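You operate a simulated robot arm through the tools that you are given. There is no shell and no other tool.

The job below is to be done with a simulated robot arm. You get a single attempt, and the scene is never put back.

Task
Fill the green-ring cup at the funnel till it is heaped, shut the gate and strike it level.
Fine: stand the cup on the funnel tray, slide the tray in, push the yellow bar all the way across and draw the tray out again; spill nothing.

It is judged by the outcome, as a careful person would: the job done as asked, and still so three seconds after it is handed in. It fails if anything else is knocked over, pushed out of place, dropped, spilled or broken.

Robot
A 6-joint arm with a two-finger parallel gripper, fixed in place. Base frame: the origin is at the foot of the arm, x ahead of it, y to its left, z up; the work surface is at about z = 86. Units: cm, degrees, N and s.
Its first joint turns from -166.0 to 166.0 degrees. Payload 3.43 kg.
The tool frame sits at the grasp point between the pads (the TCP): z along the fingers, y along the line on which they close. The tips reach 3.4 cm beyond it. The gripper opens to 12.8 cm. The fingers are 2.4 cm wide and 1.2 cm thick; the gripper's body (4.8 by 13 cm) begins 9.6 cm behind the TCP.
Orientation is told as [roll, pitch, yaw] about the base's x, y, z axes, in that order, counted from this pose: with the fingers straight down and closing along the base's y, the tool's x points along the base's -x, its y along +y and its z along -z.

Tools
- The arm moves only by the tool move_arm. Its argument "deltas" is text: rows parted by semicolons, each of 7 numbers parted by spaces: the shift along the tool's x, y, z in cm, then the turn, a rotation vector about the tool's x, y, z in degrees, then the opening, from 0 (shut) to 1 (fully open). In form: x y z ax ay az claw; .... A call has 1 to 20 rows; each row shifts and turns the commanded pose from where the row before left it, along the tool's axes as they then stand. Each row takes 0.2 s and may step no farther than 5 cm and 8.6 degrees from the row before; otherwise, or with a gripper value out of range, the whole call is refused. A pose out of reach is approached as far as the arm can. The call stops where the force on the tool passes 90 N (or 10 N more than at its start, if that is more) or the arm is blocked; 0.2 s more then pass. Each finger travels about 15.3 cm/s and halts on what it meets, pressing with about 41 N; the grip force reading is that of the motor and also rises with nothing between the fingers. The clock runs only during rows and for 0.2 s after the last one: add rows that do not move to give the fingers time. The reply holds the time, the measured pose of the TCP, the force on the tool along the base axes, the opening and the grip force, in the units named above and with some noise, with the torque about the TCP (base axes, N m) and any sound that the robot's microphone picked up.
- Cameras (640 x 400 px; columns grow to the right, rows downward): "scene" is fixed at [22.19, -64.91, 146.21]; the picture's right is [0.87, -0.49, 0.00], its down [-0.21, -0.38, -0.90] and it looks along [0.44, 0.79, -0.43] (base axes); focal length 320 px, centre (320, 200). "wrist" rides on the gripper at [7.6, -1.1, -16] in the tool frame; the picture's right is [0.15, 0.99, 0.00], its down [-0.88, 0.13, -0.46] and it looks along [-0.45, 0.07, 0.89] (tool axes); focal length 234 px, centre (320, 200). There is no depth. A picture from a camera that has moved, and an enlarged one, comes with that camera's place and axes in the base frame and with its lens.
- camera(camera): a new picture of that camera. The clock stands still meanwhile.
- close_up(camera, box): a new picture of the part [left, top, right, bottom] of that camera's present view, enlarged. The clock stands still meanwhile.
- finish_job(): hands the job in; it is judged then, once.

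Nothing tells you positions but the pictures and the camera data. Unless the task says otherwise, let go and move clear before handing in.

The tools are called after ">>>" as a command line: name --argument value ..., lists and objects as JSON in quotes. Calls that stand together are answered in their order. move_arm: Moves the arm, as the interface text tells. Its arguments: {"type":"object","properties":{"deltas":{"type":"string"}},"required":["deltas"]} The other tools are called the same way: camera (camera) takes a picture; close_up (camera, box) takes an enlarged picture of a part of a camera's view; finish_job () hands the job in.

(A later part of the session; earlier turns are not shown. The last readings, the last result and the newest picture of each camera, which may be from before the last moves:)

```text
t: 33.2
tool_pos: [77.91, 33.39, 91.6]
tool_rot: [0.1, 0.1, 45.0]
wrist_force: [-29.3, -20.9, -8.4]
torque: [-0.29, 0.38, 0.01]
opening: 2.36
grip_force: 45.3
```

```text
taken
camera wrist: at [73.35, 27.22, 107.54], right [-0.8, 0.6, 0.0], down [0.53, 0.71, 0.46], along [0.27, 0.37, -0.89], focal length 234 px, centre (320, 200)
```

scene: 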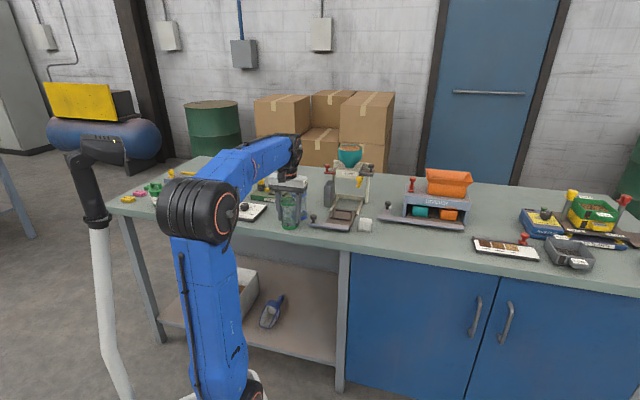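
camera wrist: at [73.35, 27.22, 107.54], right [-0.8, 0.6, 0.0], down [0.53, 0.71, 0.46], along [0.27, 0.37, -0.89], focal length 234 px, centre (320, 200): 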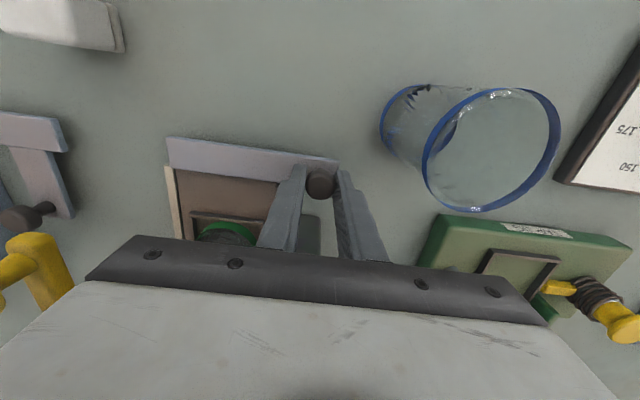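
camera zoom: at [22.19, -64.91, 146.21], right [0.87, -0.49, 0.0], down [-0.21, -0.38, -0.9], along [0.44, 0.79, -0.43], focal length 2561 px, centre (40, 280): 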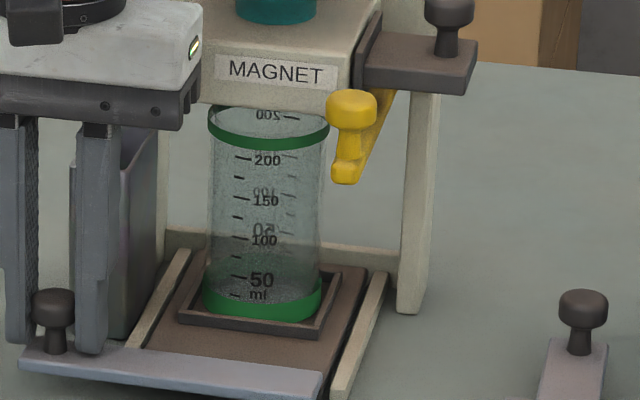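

The tray has met its stop (about 36 N against, 12 cm travel) and the cup stands under the funnel block. I'll release the knob, rise, and study the gate slides.

>>> move_arm --deltas "0.08 0 0 0 0 0 0.3;0 0 0 0 0 0 0.4;0 0 -3 0 0 0 0.4;0 0 -4 0 0 0 0.4;0 0 -4 0 0 0 0.4;0 0 -4 0 0 0 0.4;0 0 -4 0 0 0 0.4;0 0 -4 0 0 0 0.4;0 0 0 0 0 0 0.4"

>>> camera --camera "wrist"

>>> close_up --camera "scene" --box '[310, 140, 390, 220]'

```text
t: 35.2
tool_pos: [77.34, 32.87, 112.94]
tool_rot: [0.1, -0.3, 44.9]
wrist_force: [-1.2, -0.7, 0.1]
torque: [-0.01, -0.02, 0.01]
opening: 5.13
grip_force: 0.0
out of reach, approached as far as the arm can: row 8
```

```text
taken
camera wrist: at [72.76, 26.79, 128.86], right [-0.8, 0.6, 0.0], down [0.53, 0.71, 0.46], along [0.27, 0.37, -0.89], focal length 234 px, centre (320, 200)
```

wrist: 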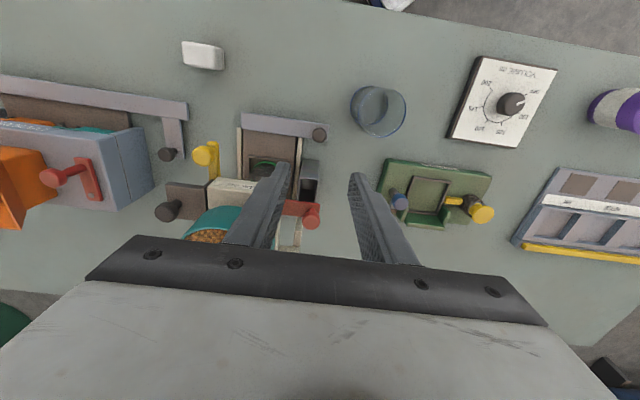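

```text
5.00 times, centred on (350, 180) of scene
camera zoom: at [22.19, -64.91, 146.21], right [0.87, -0.49, 0.0], down [-0.21, -0.38, -0.9], along [0.44, 0.79, -0.43], focal length 1600 px, centre (170, 300)
```

zoom: 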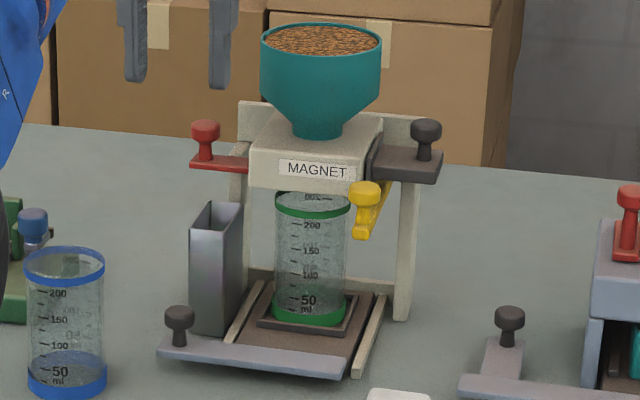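

>>> close_up --camera "wrist" --box '[145, 100, 345, 260]'

>>> close_up --camera "scene" --box '[330, 150, 370, 190]'

```text
2.50 times, centred on (245, 180) of wrist
camera zoom: at [72.76, 26.79, 128.86], right [-0.8, 0.6, 0.0], down [0.53, 0.71, 0.46], along [0.27, 0.37, -0.89], focal length 585 px, centre (508, 250)
```

zoom: 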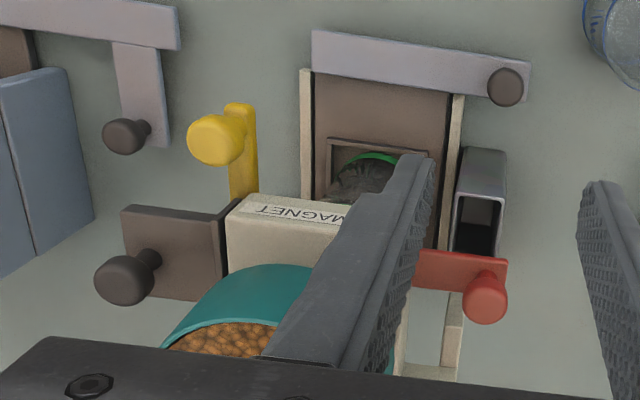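

```text
10.00 times, centred on (350, 170) of scene
camera zoom: at [22.19, -64.91, 146.21], right [0.87, -0.49, 0.0], down [-0.21, -0.38, -0.9], along [0.44, 0.79, -0.43], focal length 3201 px, centre (20, 500)
```

zoom: 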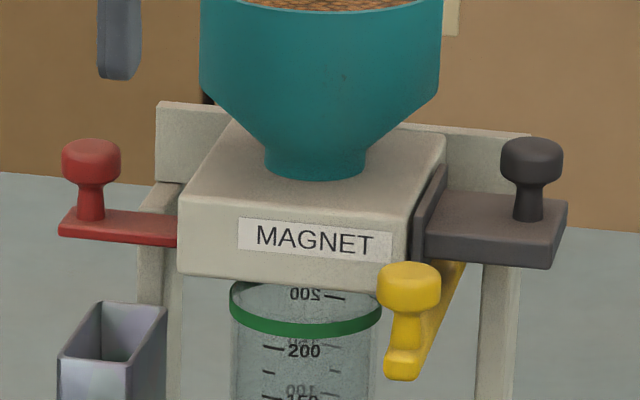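

The red thin slide on the left looks like the gate, and the black part on the right like an inserted magnet drawer. I want a level view from the front to check the chute, bar and cup before opening anything.

>>> move_arm --deltas "2.3 -2.53 2.3 0 0 0 1;2.3 -2.53 2.3 0 0 0 1;2.3 -2.53 2.3 0 0 0 1;0 0 0 0 -7.5 0 1;0 0 0 0 -7.5 0 1;0 0 0 0 -7.5 0 1;0 0 0 0 -7.5 0 1;0 0 0 0 -7.5 0 1;0 0 0 0 0 0 1"

>>> camera --camera "wrist"

```text
t: 37.2
tool_pos: [77.97, 22.64, 105.91]
tool_rot: [0.0, -37.6, 45.0]
wrist_force: [0.1, 0.4, 0.1]
torque: [0.02, 0.0, -0.01]
opening: 12.81
grip_force: 0.0
```

```text
taken
camera wrist: at [67.57, 10.82, 113.97], right [-0.78, 0.62, -0.09], down [0.2, 0.39, 0.9], along [0.59, 0.68, -0.43], focal length 234 px, centre (320, 200)
```

wrist: 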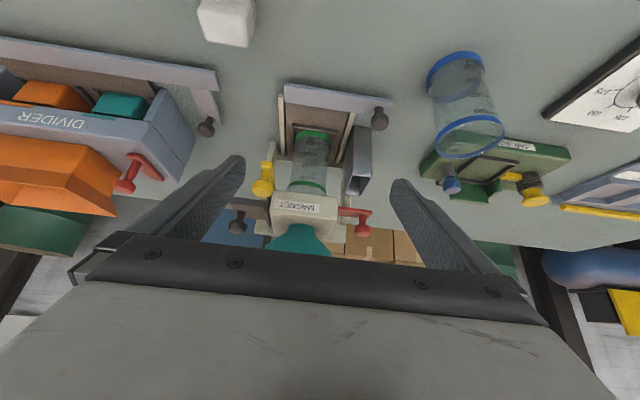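

>>> close_up --camera "wrist" --box '[220, 80, 400, 260]'

>>> close_up --camera "wrist" --box '[250, 120, 380, 240]'

```text
2.22 times, centred on (310, 170) of wrist
camera zoom: at [67.57, 10.82, 113.97], right [-0.78, 0.62, -0.09], down [0.2, 0.39, 0.9], along [0.59, 0.68, -0.43], focal length 520 px, centre (342, 267)
```

zoom: 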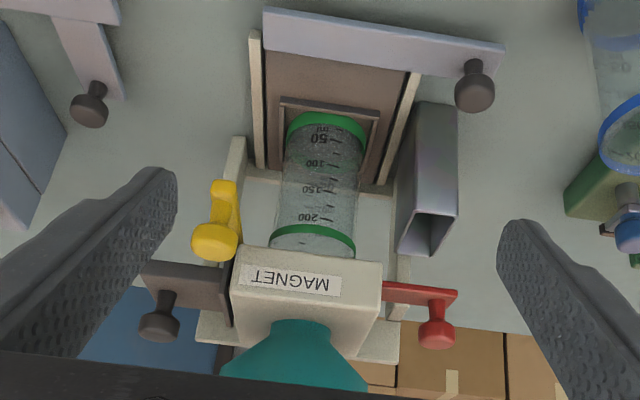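

```text
3.33 times, centred on (315, 180) of wrist
camera zoom: at [67.57, 10.82, 113.97], right [-0.78, 0.62, -0.09], down [0.2, 0.39, 0.9], along [0.59, 0.68, -0.43], focal length 781 px, centre (337, 267)
```

zoom: 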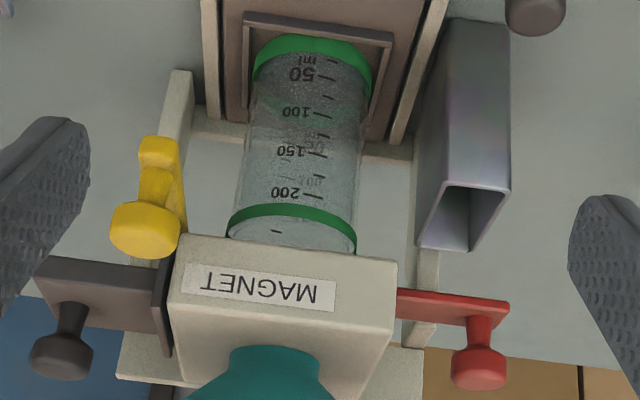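

Chute, bar and cup are all clear, and the red knob is about (83.4, 39.5, 102). I'll approach it from the front, tilted 30°, with the fingers narrowed to about 3.7 cm.

>>> move_arm --deltas "0 0 0 0 7.5 0 0.6;0 4 0 0 0 0 0.29;0 4 0 0 0 0 0.29;-3.95 0 0.55 0 0 0 0.29;-3.95 0 0.55 0 0 0 0.29;-3.95 0 0.55 0 0 0 0.29;0 0 0 0 0 0 0.29"

>>> camera --camera "wrist"

>>> close_up --camera "scene" --box '[300, 120, 400, 220]'

```text
t: 38.8
tool_pos: [80.1, 36.16, 110.5]
tool_rot: [0.0, -30.0, 45.1]
wrist_force: [0.4, 0.4, 0.1]
torque: [-0.01, 0.0, -0.02]
opening: 3.67
grip_force: 0.1
```

```text
taken
camera wrist: at [70.67, 25.13, 120.6], right [-0.79, 0.61, -0.07], down [0.29, 0.47, 0.83], along [0.54, 0.64, -0.55], focal length 234 px, centre (320, 200)
```

wrist: 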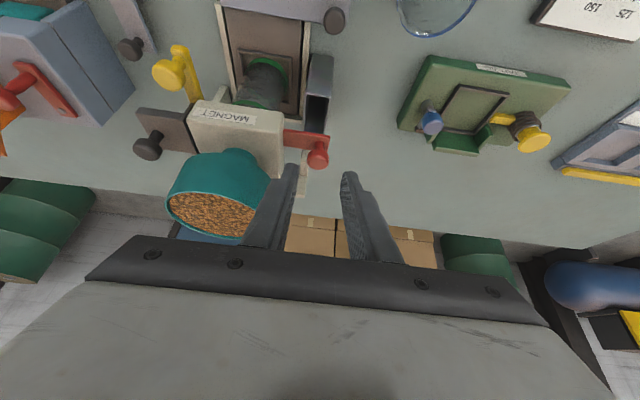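

```text
4.00 times, centred on (350, 170) of scene
camera zoom: at [22.19, -64.91, 146.21], right [0.87, -0.49, 0.0], down [-0.21, -0.38, -0.9], along [0.44, 0.79, -0.43], focal length 1280 px, centre (200, 320)
```

zoom: 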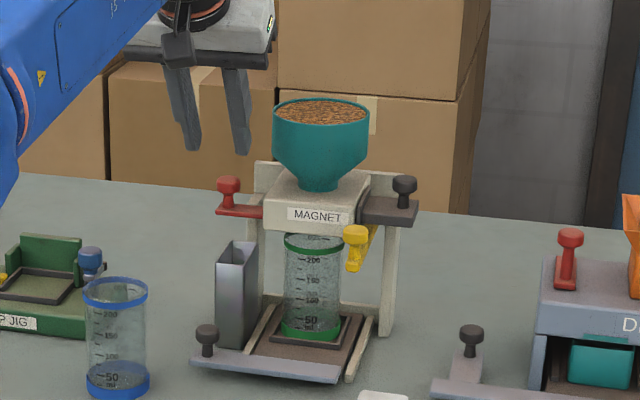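

>>> move_arm --deltas "0.03 -0.08 2.5 0 0 0 0.29;0 0 2.5 0 0 0 0.29;0 0 0 0 0 0 0.29"

>>> close_up --camera "wrist" --box '[240, 100, 400, 260]'

>>> close_up --camera "scene" --box '[320, 140, 380, 200]'

```text
t: 39.6
tool_pos: [81.9, 37.92, 106.12]
tool_rot: [0.0, -30.0, 45.0]
wrist_force: [0.1, -0.3, -0.6]
torque: [-0.01, -0.02, 0.01]
opening: 3.72
grip_force: 0.0
```

```text
2.50 times, centred on (320, 180) of wrist
camera zoom: at [72.42, 26.89, 116.16], right [-0.79, 0.61, -0.07], down [0.29, 0.47, 0.83], along [0.54, 0.64, -0.55], focal length 585 px, centre (320, 250)
```

zoom: 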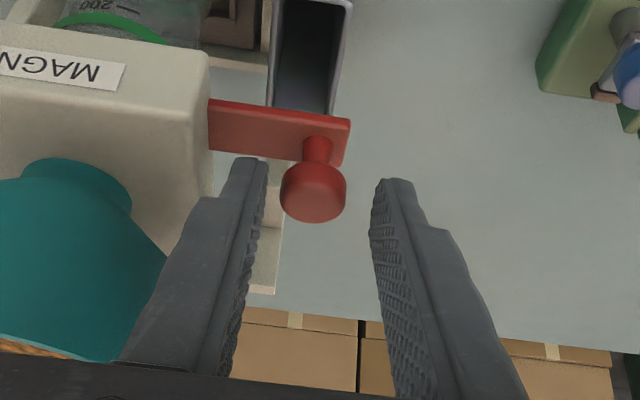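

```text
6.67 times, centred on (350, 170) of scene
camera zoom: at [22.19, -64.91, 146.21], right [0.87, -0.49, 0.0], down [-0.21, -0.38, -0.9], along [0.44, 0.79, -0.43], focal length 2134 px, centre (120, 400)
```

zoom: 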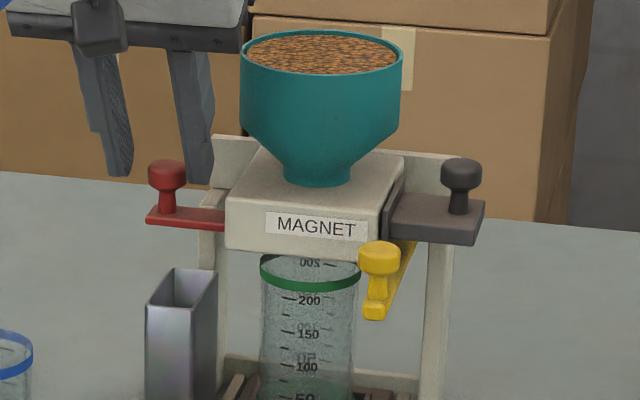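

>>> move_arm --deltas "0.02 0 1.5 0 0 0 0.29;0 0 1.3 0 0 0 0.29;0 0 0 0 0 0 0.29"

>>> close_up --camera "wrist" --box '[240, 100, 400, 260]'

>>> close_up --camera "scene" --box '[320, 140, 380, 200]'

```text
t: 40.4
tool_pos: [82.64, 38.77, 104.06]
tool_rot: [-0.1, -30.4, 44.9]
wrist_force: [-8.7, -8.8, 42.1]
torque: [-0.76, -0.55, -0.34]
opening: 3.73
grip_force: 0.3
```

```text
2.50 times, centred on (320, 180) of wrist
camera zoom: at [73.12, 27.6, 114.05], right [-0.79, 0.61, -0.08], down [0.28, 0.47, 0.84], along [0.55, 0.64, -0.54], focal length 585 px, centre (320, 250)
```

zoom: 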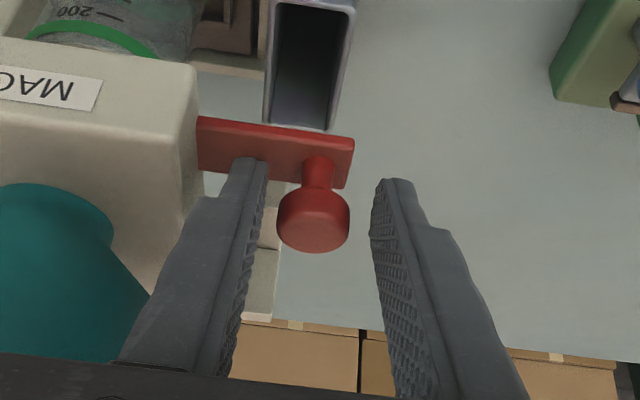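

```text
6.67 times, centred on (350, 170) of scene
camera zoom: at [22.19, -64.91, 146.21], right [0.87, -0.49, 0.0], down [-0.21, -0.38, -0.9], along [0.44, 0.79, -0.43], focal length 2134 px, centre (120, 400)
```

zoom: 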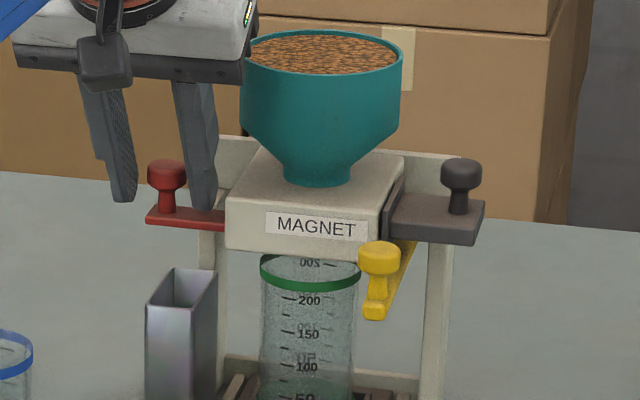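

The inner fingertip has touched the slide's top (42 N), so I back off half a centimetre and close on the knob.

>>> move_arm --deltas "0 0 -0.9 0 0 0 0.29;0 0 0 0 0 0 0.29"

>>> close_up --camera "scene" --box '[320, 140, 380, 200]'

```text
t: 41.0
tool_pos: [82.59, 38.57, 104.08]
tool_rot: [0.0, -29.7, 45.0]
wrist_force: [0.9, 0.8, 2.2]
torque: [0.03, -0.07, 0.02]
opening: 3.7
grip_force: 0.1
```

```text
6.67 times, centred on (350, 170) of scene
camera zoom: at [22.19, -64.91, 146.21], right [0.87, -0.49, 0.0], down [-0.21, -0.38, -0.9], along [0.44, 0.79, -0.43], focal length 2134 px, centre (120, 400)
```

zoom: 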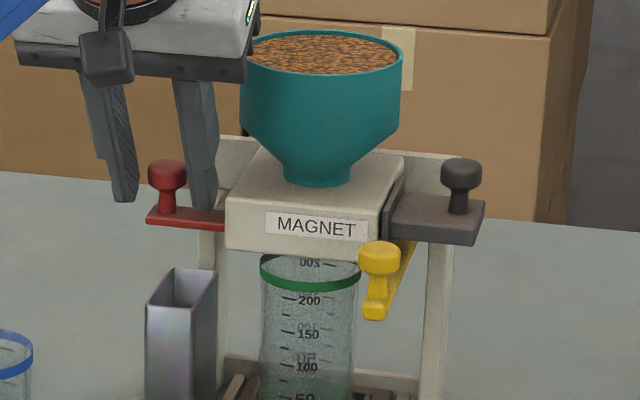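

>>> move_arm --deltas "0 0 -0.25 0 0 0 0.29;0 0 0 0 0 0 0.2;0 0 0 0 0 0 0.1;0 0 0 0 0 0 0.1"

>>> close_up --camera "scene" --box '[320, 140, 380, 200]'

>>> close_up --camera "wrist" --box '[240, 100, 400, 260]'

```text
t: 42.0
tool_pos: [82.54, 38.41, 104.54]
tool_rot: [0.0, -29.9, 45.0]
wrist_force: [-1.6, -2.8, -5.7]
torque: [-0.17, 0.11, -0.02]
opening: 2.28
grip_force: 44.7
```

```text
6.67 times, centred on (350, 170) of scene
camera zoom: at [22.19, -64.91, 146.21], right [0.87, -0.49, 0.0], down [-0.21, -0.38, -0.9], along [0.44, 0.79, -0.43], focal length 2134 px, centre (120, 400)
```

zoom: 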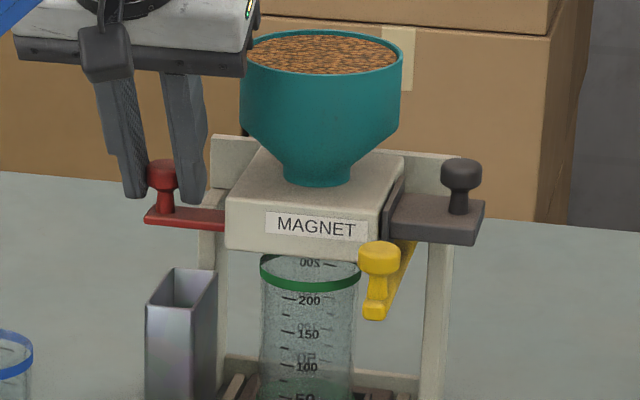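

```text
2.50 times, centred on (320, 180) of wrist
camera zoom: at [73.06, 27.37, 114.62], right [-0.79, 0.61, -0.07], down [0.29, 0.47, 0.83], along [0.54, 0.64, -0.55], focal length 585 px, centre (320, 250)
```

zoom: 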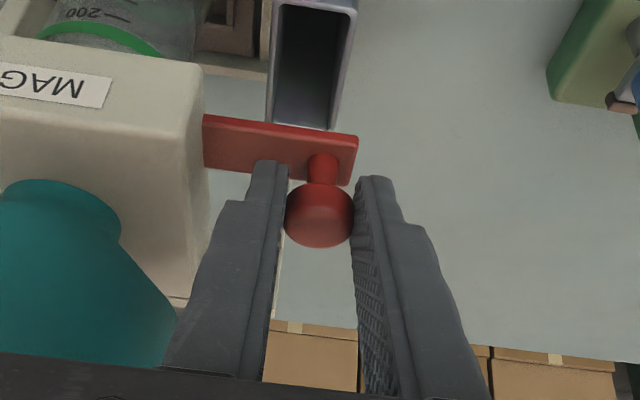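

Knob gripped. Now a small test pull outward, watching the cup.

>>> move_arm --deltas "0 0.4 0 0 0 0 0.1"

>>> close_up --camera "scene" --box '[320, 140, 380, 215]'

```text
t: 42.4
tool_pos: [82.22, 38.75, 104.43]
tool_rot: [0.0, -30.0, 45.1]
wrist_force: [1.8, 0.9, -5.4]
torque: [-0.09, 0.1, 0.01]
opening: 2.29
grip_force: 45.1
```

```text
5.33 times, centred on (350, 178) of scene
camera zoom: at [22.19, -64.91, 146.21], right [0.87, -0.49, 0.0], down [-0.21, -0.38, -0.9], along [0.44, 0.79, -0.43], focal length 1707 px, centre (160, 320)
```

zoom: 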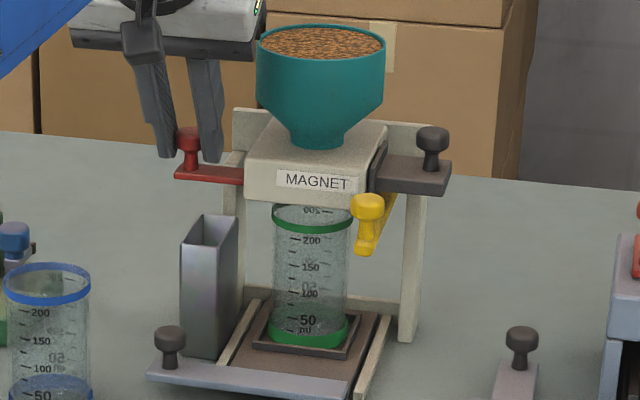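

>>> move_arm --deltas "0 0.5 0 0 0 0 0.1"

>>> close_up --camera "scene" --box '[320, 140, 380, 215]'

```text
t: 42.8
tool_pos: [81.93, 39.11, 104.54]
tool_rot: [-0.1, -29.9, 45.0]
wrist_force: [1.2, 1.7, -4.1]
torque: [-0.03, 0.11, 0.02]
opening: 2.28
grip_force: 44.7
```

```text
5.33 times, centred on (350, 178) of scene
camera zoom: at [22.19, -64.91, 146.21], right [0.87, -0.49, 0.0], down [-0.21, -0.38, -0.9], along [0.44, 0.79, -0.43], focal length 1707 px, centre (160, 320)
```

zoom: 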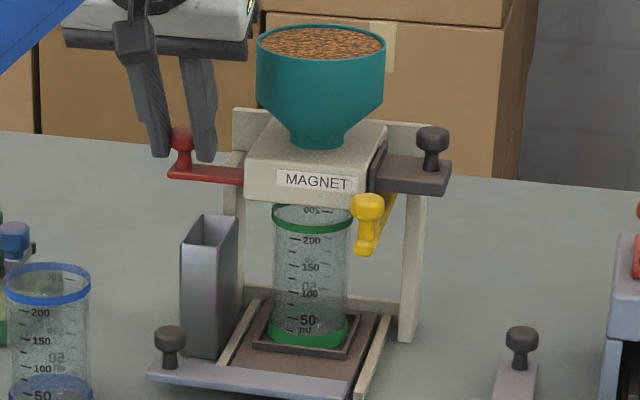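

>>> move_arm --deltas "0 0.5 0 0 0 0 0.1"

>>> close_up --camera "scene" --box '[320, 140, 380, 215]'

```text
t: 43.2
tool_pos: [81.46, 39.44, 104.59]
tool_rot: [0.0, -29.9, 45.0]
wrist_force: [-3.1, -3.7, -10.0]
torque: [0.02, 0.04, -0.01]
opening: 2.31
grip_force: 44.8
```

```text
5.33 times, centred on (350, 178) of scene
camera zoom: at [22.19, -64.91, 146.21], right [0.87, -0.49, 0.0], down [-0.21, -0.38, -0.9], along [0.44, 0.79, -0.43], focal length 1707 px, centre (160, 320)
```

zoom: 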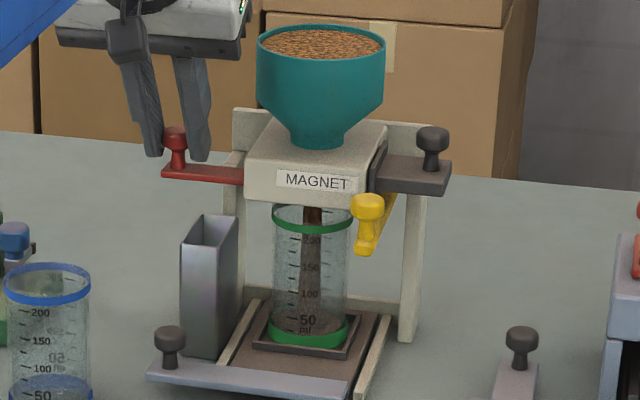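

Material is now streaming into the cup. I'll hold and watch the level in short steps.

>>> move_arm --deltas "0 0 0 0 0 0 0.1"

>>> close_up --camera "scene" --box '[320, 140, 380, 215]'

```text
t: 43.6
tool_pos: [81.53, 39.47, 104.54]
tool_rot: [-0.1, -29.9, 45.0]
wrist_force: [-6.5, -5.5, -13.6]
torque: [-0.32, 0.33, -0.01]
opening: 2.31
grip_force: 44.6
```

```text
5.33 times, centred on (350, 178) of scene
camera zoom: at [22.19, -64.91, 146.21], right [0.87, -0.49, 0.0], down [-0.21, -0.38, -0.9], along [0.44, 0.79, -0.43], focal length 1707 px, centre (160, 320)
```

zoom: 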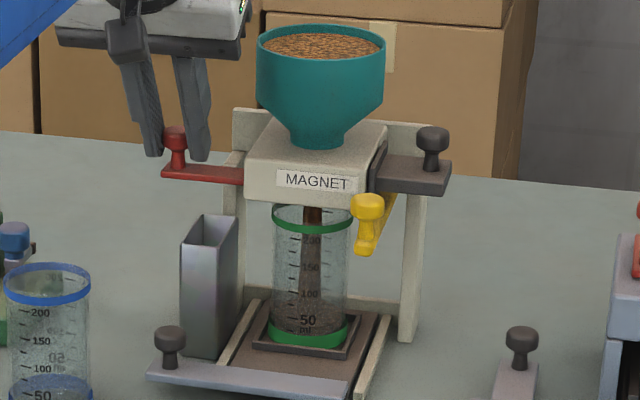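

>>> move_arm --deltas "0 0 0 0 0 0 0.1;0 0 0 0 0 0 0.1"

>>> close_up --camera "scene" --box '[335, 165, 371, 215]'

```text
t: 44.2
tool_pos: [81.64, 39.5, 104.45]
tool_rot: [0.1, -29.8, 45.1]
wrist_force: [-9.5, -10.3, -17.7]
torque: [-0.39, 0.36, 0.01]
opening: 2.28
grip_force: 45.3
```

```text
8.00 times, centred on (353, 190) of scene
camera zoom: at [22.19, -64.91, 146.21], right [0.87, -0.49, 0.0], down [-0.21, -0.38, -0.9], along [0.44, 0.79, -0.43], focal length 2561 px, centre (56, 280)
```

zoom: 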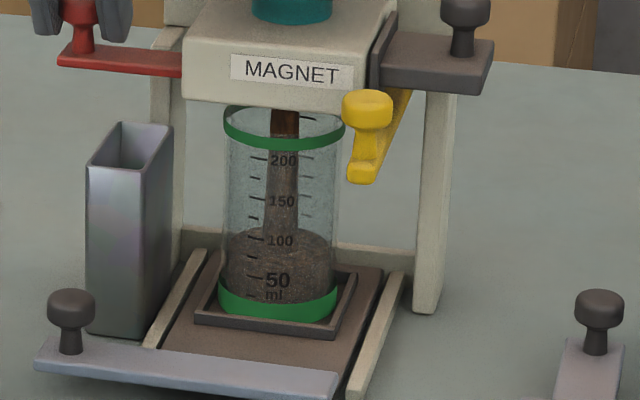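

>>> move_arm --deltas "0 0 0 0 0 0 0.1;0 0 0 0 0 0 0.1"

>>> close_up --camera "scene" --box '[335, 165, 371, 215]'

```text
t: 44.8
tool_pos: [81.63, 39.31, 104.53]
tool_rot: [0.0, -29.9, 45.0]
wrist_force: [-12.5, -11.4, -21.2]
torque: [-0.47, 0.41, 0.0]
opening: 2.31
grip_force: 45.4
```

```text
8.00 times, centred on (353, 190) of scene
camera zoom: at [22.19, -64.91, 146.21], right [0.87, -0.49, 0.0], down [-0.21, -0.38, -0.9], along [0.44, 0.79, -0.43], focal length 2561 px, centre (56, 280)
```

zoom: 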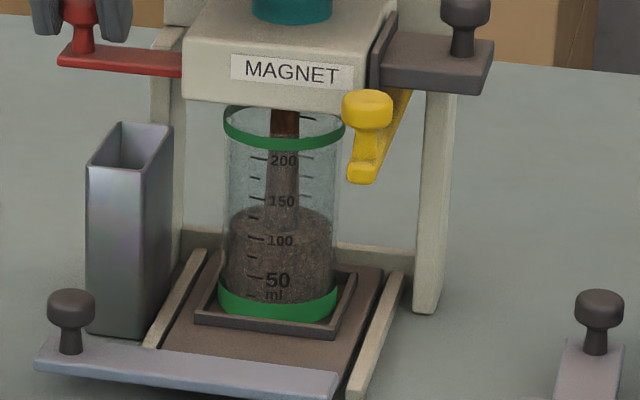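

>>> move_arm --deltas "0 0 0 0 0 0 0.1;0 0 0 0 0 0 0.1;0 0 0 0 0 0 0.1;0 0 0 0 0 0 0.1"

>>> close_up --camera "scene" --box '[335, 165, 371, 215]'

```text
t: 45.8
tool_pos: [81.58, 39.51, 104.58]
tool_rot: [0.0, -29.9, 45.0]
wrist_force: [-12.8, -13.7, -22.7]
torque: [-0.51, 0.5, 0.0]
opening: 2.29
grip_force: 44.4
```

```text
8.00 times, centred on (353, 190) of scene
camera zoom: at [22.19, -64.91, 146.21], right [0.87, -0.49, 0.0], down [-0.21, -0.38, -0.9], along [0.44, 0.79, -0.43], focal length 2561 px, centre (56, 280)
```

zoom: 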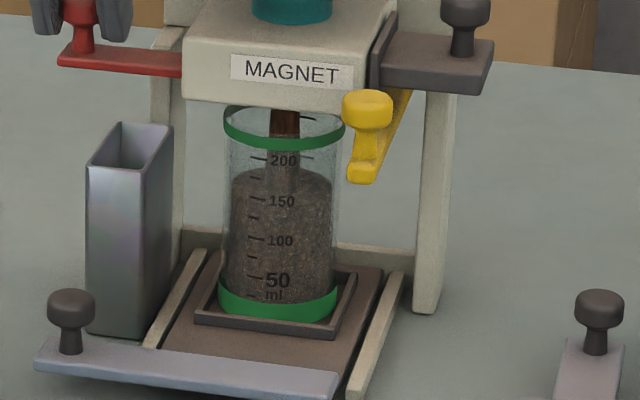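

>>> move_arm --deltas "0 0 0 0 0 0 0.1;0 0 0 0 0 0 0.1;0 0 0 0 0 0 0.1;0 0 0 0 0 0 0.1;0 0 0 0 0 0 0.1"

>>> close_up --camera "scene" --box '[335, 165, 371, 215]'

```text
t: 47.0
tool_pos: [81.44, 39.47, 104.65]
tool_rot: [0.0, -30.0, 45.0]
wrist_force: [-13.7, -13.4, -23.4]
torque: [-0.5, 0.53, 0.03]
opening: 2.3
grip_force: 45.3
```

```text
8.00 times, centred on (353, 190) of scene
camera zoom: at [22.19, -64.91, 146.21], right [0.87, -0.49, 0.0], down [-0.21, -0.38, -0.9], along [0.44, 0.79, -0.43], focal length 2561 px, centre (56, 280)
```

zoom: 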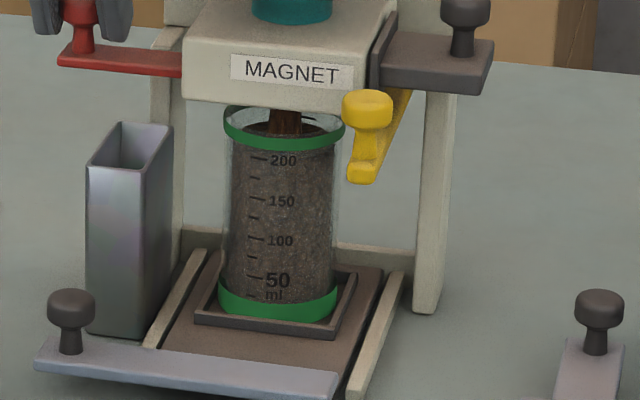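

>>> move_arm --deltas "0 0 0 0 0 0 0.1"

>>> close_up --camera "scene" --box '[340, 168, 370, 195]'

```text
t: 47.4
tool_pos: [81.49, 39.43, 104.51]
tool_rot: [0.0, -30.0, 45.1]
wrist_force: [-14.0, -13.3, -23.9]
torque: [-0.48, 0.49, 0.02]
opening: 2.3
grip_force: 44.9
```

```text
14.81 times, centred on (355, 182) of scene
camera zoom: at [22.19, -64.91, 146.21], right [0.87, -0.49, 0.0], down [-0.21, -0.38, -0.9], along [0.44, 0.79, -0.43], focal length 4742 px, centre (-198, 474)
```

zoom: 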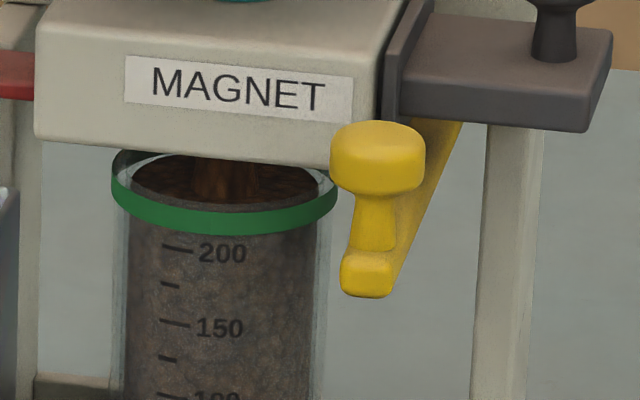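

Nearly at the brim. I'll throttle the gate a little for the last bit so the heap forms gently.

>>> move_arm --deltas "0 -0.25 0 0 0 0 0.1"

>>> close_up --camera "scene" --box '[340, 168, 370, 195]'

```text
t: 47.8
tool_pos: [81.69, 39.25, 104.61]
tool_rot: [0.0, -30.0, 45.1]
wrist_force: [-10.7, -11.2, -21.8]
torque: [-0.49, 0.47, 0.01]
opening: 2.28
grip_force: 45.3
```

```text
14.81 times, centred on (355, 182) of scene
camera zoom: at [22.19, -64.91, 146.21], right [0.87, -0.49, 0.0], down [-0.21, -0.38, -0.9], along [0.44, 0.79, -0.43], focal length 4742 px, centre (-198, 474)
```

zoom: 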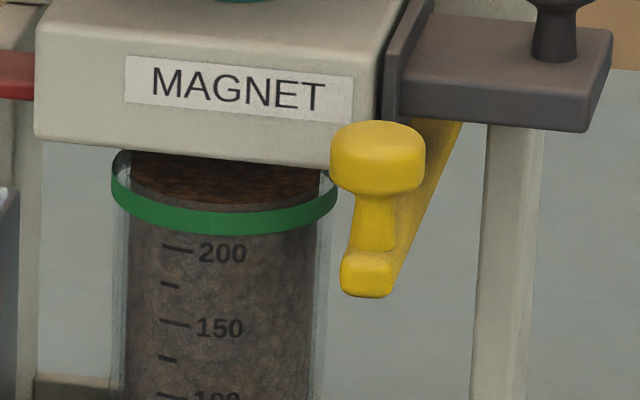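

Flow has stopped at this opening and the level is about at the brim, not yet heaped. I'll crack the gate slightly again.

>>> move_arm --deltas "0 0.12 0 0 0 0 0.1"

>>> close_up --camera "scene" --box '[340, 168, 370, 195]'

```text
t: 48.2
tool_pos: [81.7, 39.47, 104.56]
tool_rot: [0.0, -30.1, 44.9]
wrist_force: [-10.2, -9.9, -21.3]
torque: [-0.37, 0.35, -0.03]
opening: 2.28
grip_force: 44.9
```

```text
14.81 times, centred on (355, 182) of scene
camera zoom: at [22.19, -64.91, 146.21], right [0.87, -0.49, 0.0], down [-0.21, -0.38, -0.9], along [0.44, 0.79, -0.43], focal length 4742 px, centre (-198, 474)
```

zoom: 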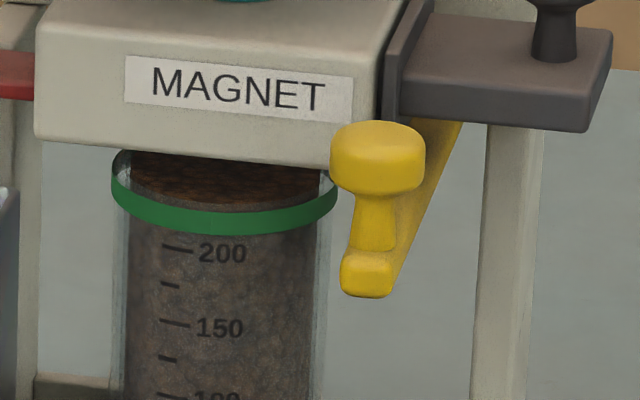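

>>> move_arm --deltas "0 0.1 0 0 0 0 0.1"

>>> close_up --camera "scene" --box '[340, 168, 370, 195]'

```text
t: 48.6
tool_pos: [81.6, 39.43, 104.62]
tool_rot: [-0.1, -30.0, 45.0]
wrist_force: [-9.2, -10.4, -19.5]
torque: [-0.4, 0.42, -0.04]
opening: 2.31
grip_force: 45.4
```

```text
14.81 times, centred on (355, 182) of scene
camera zoom: at [22.19, -64.91, 146.21], right [0.87, -0.49, 0.0], down [-0.21, -0.38, -0.9], along [0.44, 0.79, -0.43], focal length 4742 px, centre (-198, 474)
```

zoom: 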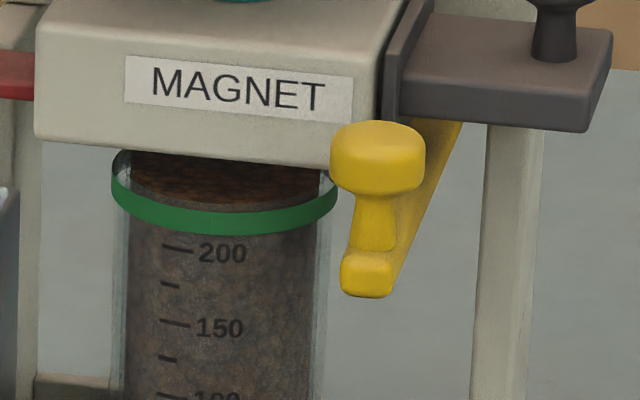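

>>> move_arm --deltas "0 0.08 0 0 0 0 0.1"

>>> close_up --camera "scene" --box '[340, 168, 370, 195]'

```text
t: 49.0
tool_pos: [81.55, 39.49, 104.68]
tool_rot: [0.0, -30.0, 45.0]
wrist_force: [-7.4, -7.5, -18.2]
torque: [-0.21, 0.21, -0.02]
opening: 2.29
grip_force: 45.0
```

```text
14.81 times, centred on (355, 182) of scene
camera zoom: at [22.19, -64.91, 146.21], right [0.87, -0.49, 0.0], down [-0.21, -0.38, -0.9], along [0.44, 0.79, -0.43], focal length 4742 px, centre (-198, 474)
```

zoom: 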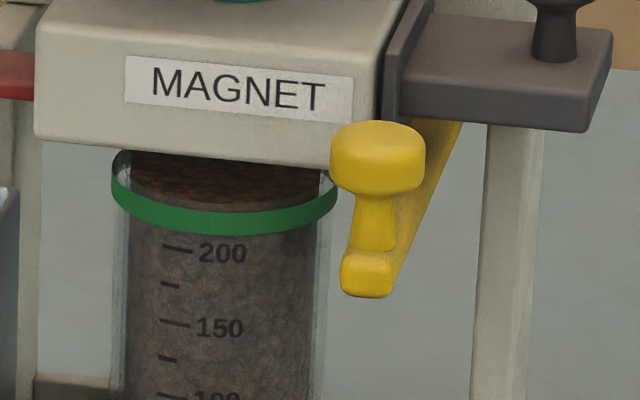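

>>> close_up --camera "scene" --box '[343, 174, 359, 184]'

>>> close_up --camera "scene" --box '[320, 140, 380, 215]'

>>> camera --camera "wrist"

```text
16.00 times, centred on (351, 179) of scene
camera zoom: at [22.19, -64.91, 146.21], right [0.87, -0.49, 0.0], down [-0.21, -0.38, -0.9], along [0.44, 0.79, -0.43], focal length 5121 px, centre (-176, 536)
```

zoom: 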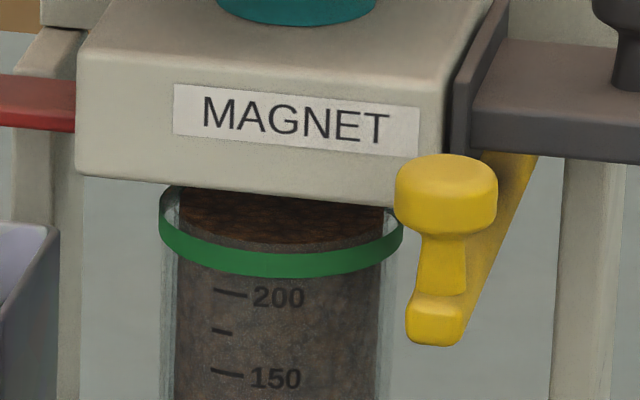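

```text
5.33 times, centred on (350, 178) of scene
camera zoom: at [22.19, -64.91, 146.21], right [0.87, -0.49, 0.0], down [-0.21, -0.38, -0.9], along [0.44, 0.79, -0.43], focal length 1707 px, centre (160, 320)
```

zoom: 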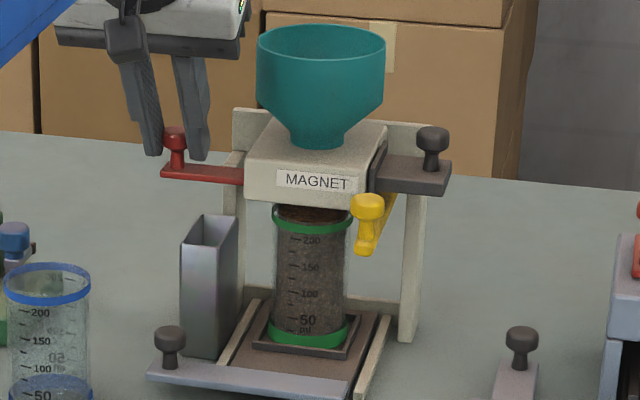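

```text
taken
camera wrist: at [72.03, 28.44, 114.65], right [-0.79, 0.61, -0.07], down [0.29, 0.47, 0.83], along [0.54, 0.64, -0.55], focal length 234 px, centre (320, 200)
```

wrist: 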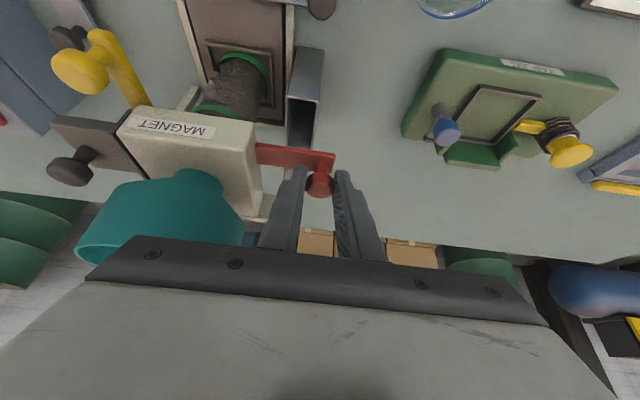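

The stream has stopped and the funnel level has sunk out of sight; the cup may already be choked full. I'll shut the gate fully (safe either way), then inspect the heap from the front.

>>> move_arm --deltas "0 -0.5 0 0 0 0 0.1;0 -0.5 0 0 0 0 0.1;0 -0.4 0 0 0 0 0.1;0 0 0 0 0 0 0.1"

>>> close_up --camera "scene" --box '[320, 140, 380, 215]'

```text
t: 50.0
tool_pos: [82.48, 38.56, 104.56]
tool_rot: [0.1, -30.1, 45.0]
wrist_force: [-3.1, -2.4, -7.8]
torque: [-0.19, 0.2, 0.0]
opening: 2.29
grip_force: 45.4
```

```text
5.33 times, centred on (350, 178) of scene
camera zoom: at [22.19, -64.91, 146.21], right [0.87, -0.49, 0.0], down [-0.21, -0.38, -0.9], along [0.44, 0.79, -0.43], focal length 1707 px, centre (160, 320)
```

zoom: 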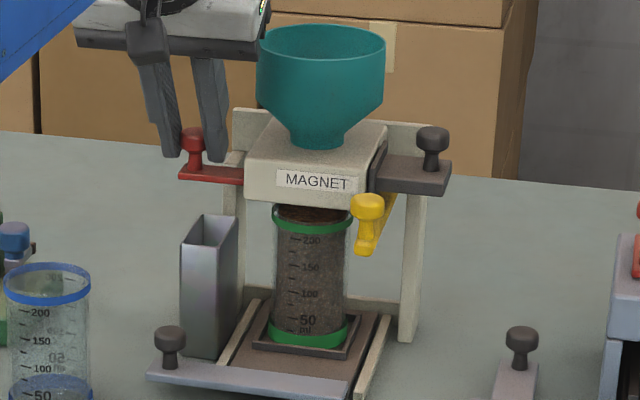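

>>> move_arm --deltas "0 -0.15 0 0 0 0 0.1;0 -0.15 0 0 0 0 0.1;0 0 0 0 0 0 0.1"

>>> close_up --camera "scene" --box '[320, 140, 380, 215]'

```text
t: 50.8
tool_pos: [82.65, 38.34, 104.58]
tool_rot: [-0.1, -30.0, 45.0]
wrist_force: [6.9, 11.5, 1.3]
torque: [0.29, -0.18, 0.07]
opening: 2.31
grip_force: 44.9
```

```text
5.33 times, centred on (350, 178) of scene
camera zoom: at [22.19, -64.91, 146.21], right [0.87, -0.49, 0.0], down [-0.21, -0.38, -0.9], along [0.44, 0.79, -0.43], focal length 1707 px, centre (160, 320)
```

zoom: 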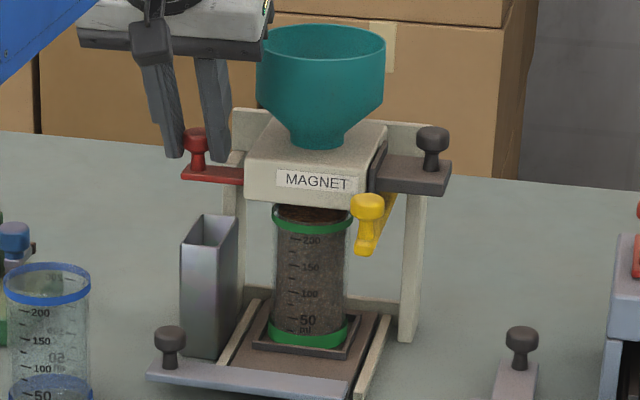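

Gate is back to its original place. I release the knob, back straight off and look at the cup's top from the front.

>>> move_arm --deltas "0 0 0 0 0 0 0.2;0 0 0 0 0 0 0.29;0 0 -1 0 0 0 0.29;0 0 -3 0 0 0 0.29;0 0 -4 0 0 0 0.29;3.5 0 -1 0 0 0 0.29;3.5 0 -1 0 0 0 0.29;3.5 -2 0 0 0 0 0.6;2 -4 0 0 0 0 1;0 0 0 0 -7.5 0 1;0 0 0 0 -7.5 0 1;0 0 0 0 0 0 1"

>>> camera --camera "wrist"

>>> close_up --camera "scene" --box '[320, 140, 380, 215]'

```text
t: 53.4
tool_pos: [75.73, 22.83, 107.13]
tool_rot: [0.0, -45.1, 45.0]
wrist_force: [0.5, -0.6, -0.6]
torque: [-0.01, 0.02, 0.0]
opening: 12.79
grip_force: 0.0
```

```text
taken
camera wrist: at [64.78, 10.27, 112.98], right [-0.77, 0.63, -0.1], down [0.12, 0.3, 0.95], along [0.62, 0.72, -0.31], focal length 234 px, centre (320, 200)
```

wrist: 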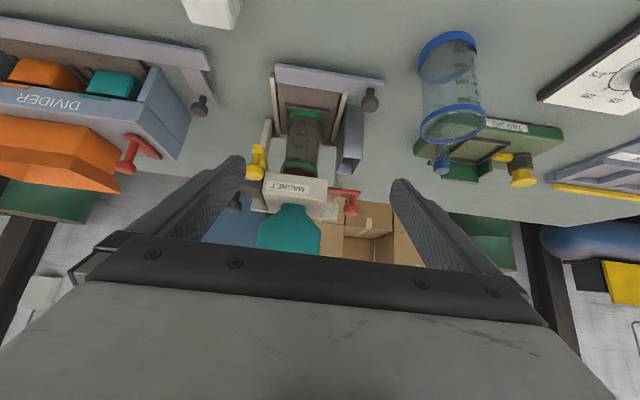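

```text
5.33 times, centred on (350, 178) of scene
camera zoom: at [22.19, -64.91, 146.21], right [0.87, -0.49, 0.0], down [-0.21, -0.38, -0.9], along [0.44, 0.79, -0.43], focal length 1707 px, centre (160, 320)
```

zoom: 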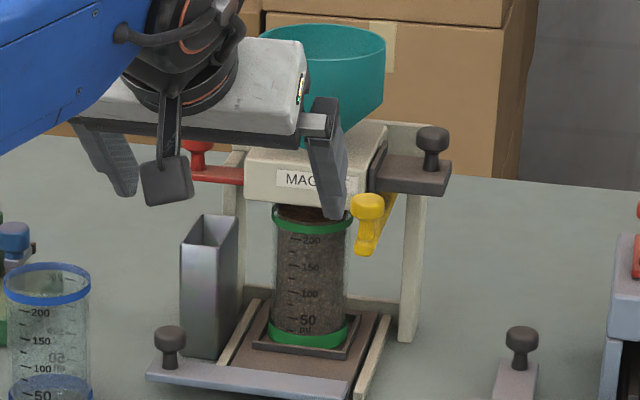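

>>> close_up --camera "wrist" --box '[270, 130, 330, 200]'

```text
5.71 times, centred on (300, 165) of wrist
camera zoom: at [64.78, 10.27, 112.98], right [-0.77, 0.63, -0.1], down [0.12, 0.3, 0.95], along [0.62, 0.72, -0.31], focal length 1338 px, centre (434, 400)
```

zoom: 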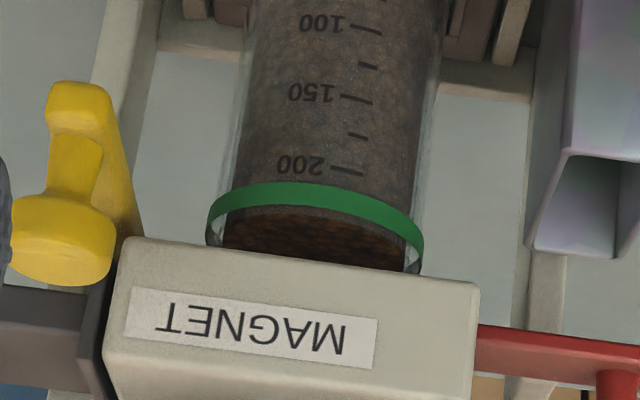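

>>> move_arm --deltas "0 0 0 0 -7.5 0 1;0 0 0 0 -7.5 0 1;3.46 0 2 0 0 0 1;3.0 0 1.7 0 0 0 1;0 0 0 0 0 0 1"

>>> camera --camera "wrist"

```text
t: 54.6
tool_pos: [75.76, 22.59, 99.61]
tool_rot: [0.0, -60.0, 44.9]
wrist_force: [-0.3, 0.0, 0.9]
torque: [0.02, -0.02, -0.04]
opening: 12.79
grip_force: 0.0
```

```text
taken
camera wrist: at [64.1, 9.39, 101.04], right [-0.75, 0.65, -0.13], down [-0.06, 0.12, 0.99], along [0.66, 0.75, -0.05], focal length 234 px, centre (320, 200)
```

wrist: 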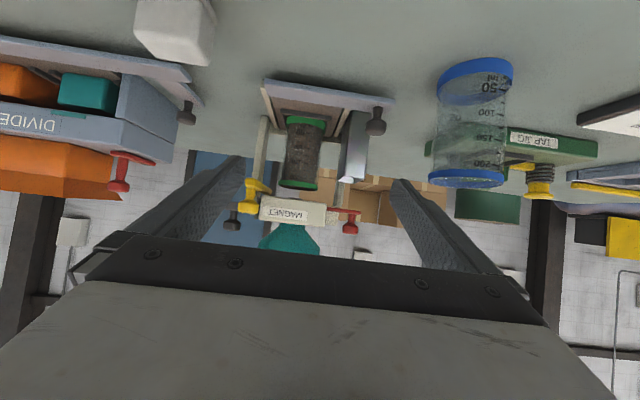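

>>> close_up --camera "wrist" --box '[270, 160, 335, 225]'

>>> close_up --camera "wrist" --box '[235, 100, 385, 250]'

```text
6.15 times, centred on (302, 192) of wrist
camera zoom: at [64.1, 9.39, 101.04], right [-0.75, 0.65, -0.13], down [-0.06, 0.12, 0.99], along [0.66, 0.75, -0.05], focal length 1441 px, centre (428, 246)
```

zoom: 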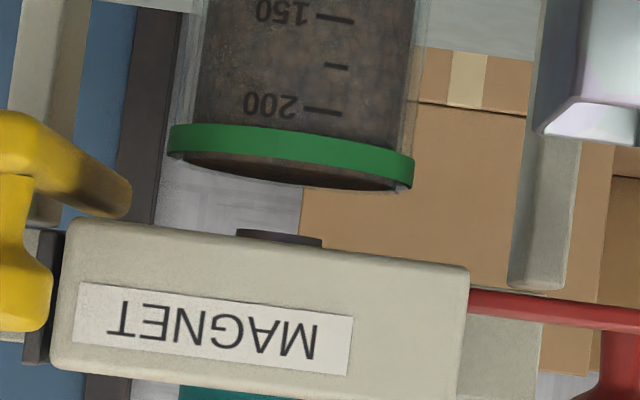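

```text
2.67 times, centred on (310, 175) of wrist
camera zoom: at [64.1, 9.39, 101.04], right [-0.75, 0.65, -0.13], down [-0.06, 0.12, 0.99], along [0.66, 0.75, -0.05], focal length 624 px, centre (347, 267)
```

zoom: 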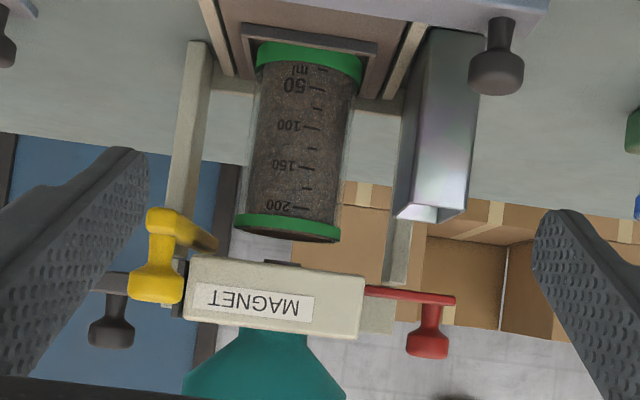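

From this low view the surface is flat at the rim, not heaped, with about 1.5 cm free below the outlet. I need to know whether the funnel still holds material, so I'll look into it from above on my way back to the gate.

>>> move_arm --deltas "0 0 0 0 7.5 0 1;0 0 0 0 7.5 0 1;0 0 0 0 7.5 0 1;0 0 0 0 7.5 0 0.6;-1.875 0 -3.25 0 0 0 0.4;-1.875 0 -3.25 0 0 0 0.29;-1.875 0 -3.25 0 0 0 0.29;-1.875 0 -3.25 0 0 0 0.29;0 3.3 0 0 0 0 0.29;0 3.3 0 0 0 0 0.29;-3.67 0 2.12 0 0 0 0.29;-3.67 0 2.12 0 0 0 0.29;-3.67 0 2.12 0 0 0 0.29;0 0 0 0 0 0 0.29"

>>> camera --camera "wrist"

```text
t: 57.6
tool_pos: [80.14, 36.76, 114.79]
tool_rot: [0.0, -30.0, 44.9]
wrist_force: [0.0, 0.2, 0.0]
torque: [0.05, 0.0, -0.01]
opening: 3.74
grip_force: 0.1
```

```text
taken
camera wrist: at [70.7, 25.62, 124.92], right [-0.79, 0.61, -0.07], down [0.29, 0.47, 0.83], along [0.54, 0.64, -0.55], focal length 234 px, centre (320, 200)
```

wrist: 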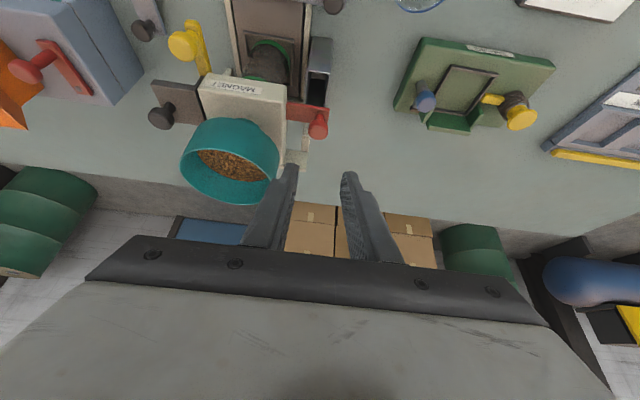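

The funnel still holds plenty, so the gate simply stood just short of its flow point. I'll take the knob again and dose a short burst.

>>> move_arm --deltas "2.62 -0.63 0 0 0 0 0.29;0 0 4 0 0 0 0.29;0 0 3.3 0 0 0 0.29;0 0 0 0 0 0 0.29"

>>> close_up --camera "wrist" --box '[240, 100, 400, 260]'

```text
t: 58.6
tool_pos: [81.34, 37.03, 107.17]
tool_rot: [-0.1, -30.1, 44.9]
wrist_force: [0.7, 0.0, 0.2]
torque: [0.0, 0.0, 0.01]
opening: 3.69
grip_force: 0.0
```

```text
2.50 times, centred on (320, 180) of wrist
camera zoom: at [71.84, 26.01, 117.26], right [-0.79, 0.61, -0.07], down [0.29, 0.47, 0.83], along [0.54, 0.64, -0.55], focal length 585 px, centre (320, 250)
```

zoom: 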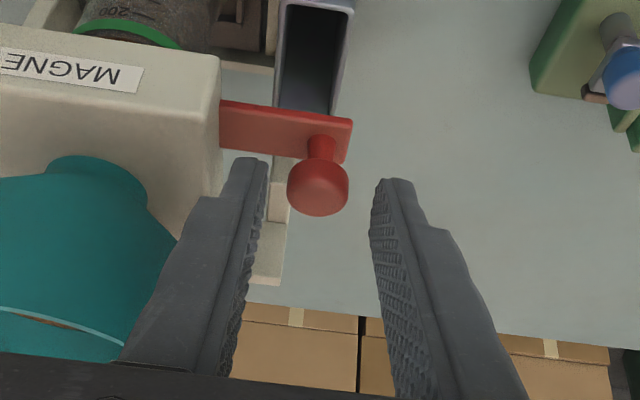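

>>> move_arm --deltas "0 0 1.6 0 0 0 0.29;0 0 1.3 0 0 0 0.29;0 0 0 0 0 0 0.29;0 0 0 0 0 0 0.2;0 0 0 0 0 0 0.1;0 0 0 0 0 0 0.1"

>>> close_up --camera "scene" --box '[320, 140, 380, 215]'

```text
t: 60.0
tool_pos: [82.43, 38.14, 104.56]
tool_rot: [-0.1, -30.1, 45.0]
wrist_force: [0.4, 0.7, -1.0]
torque: [0.0, -0.04, 0.01]
opening: 2.29
grip_force: 44.5
```

```text
5.33 times, centred on (350, 178) of scene
camera zoom: at [22.19, -64.91, 146.21], right [0.87, -0.49, 0.0], down [-0.21, -0.38, -0.9], along [0.44, 0.79, -0.43], focal length 1707 px, centre (160, 320)
```

zoom: 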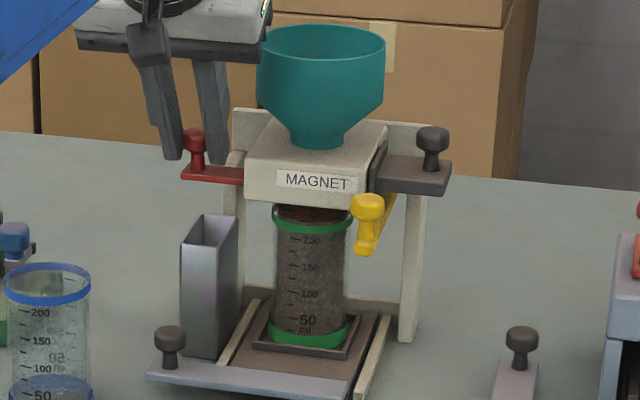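

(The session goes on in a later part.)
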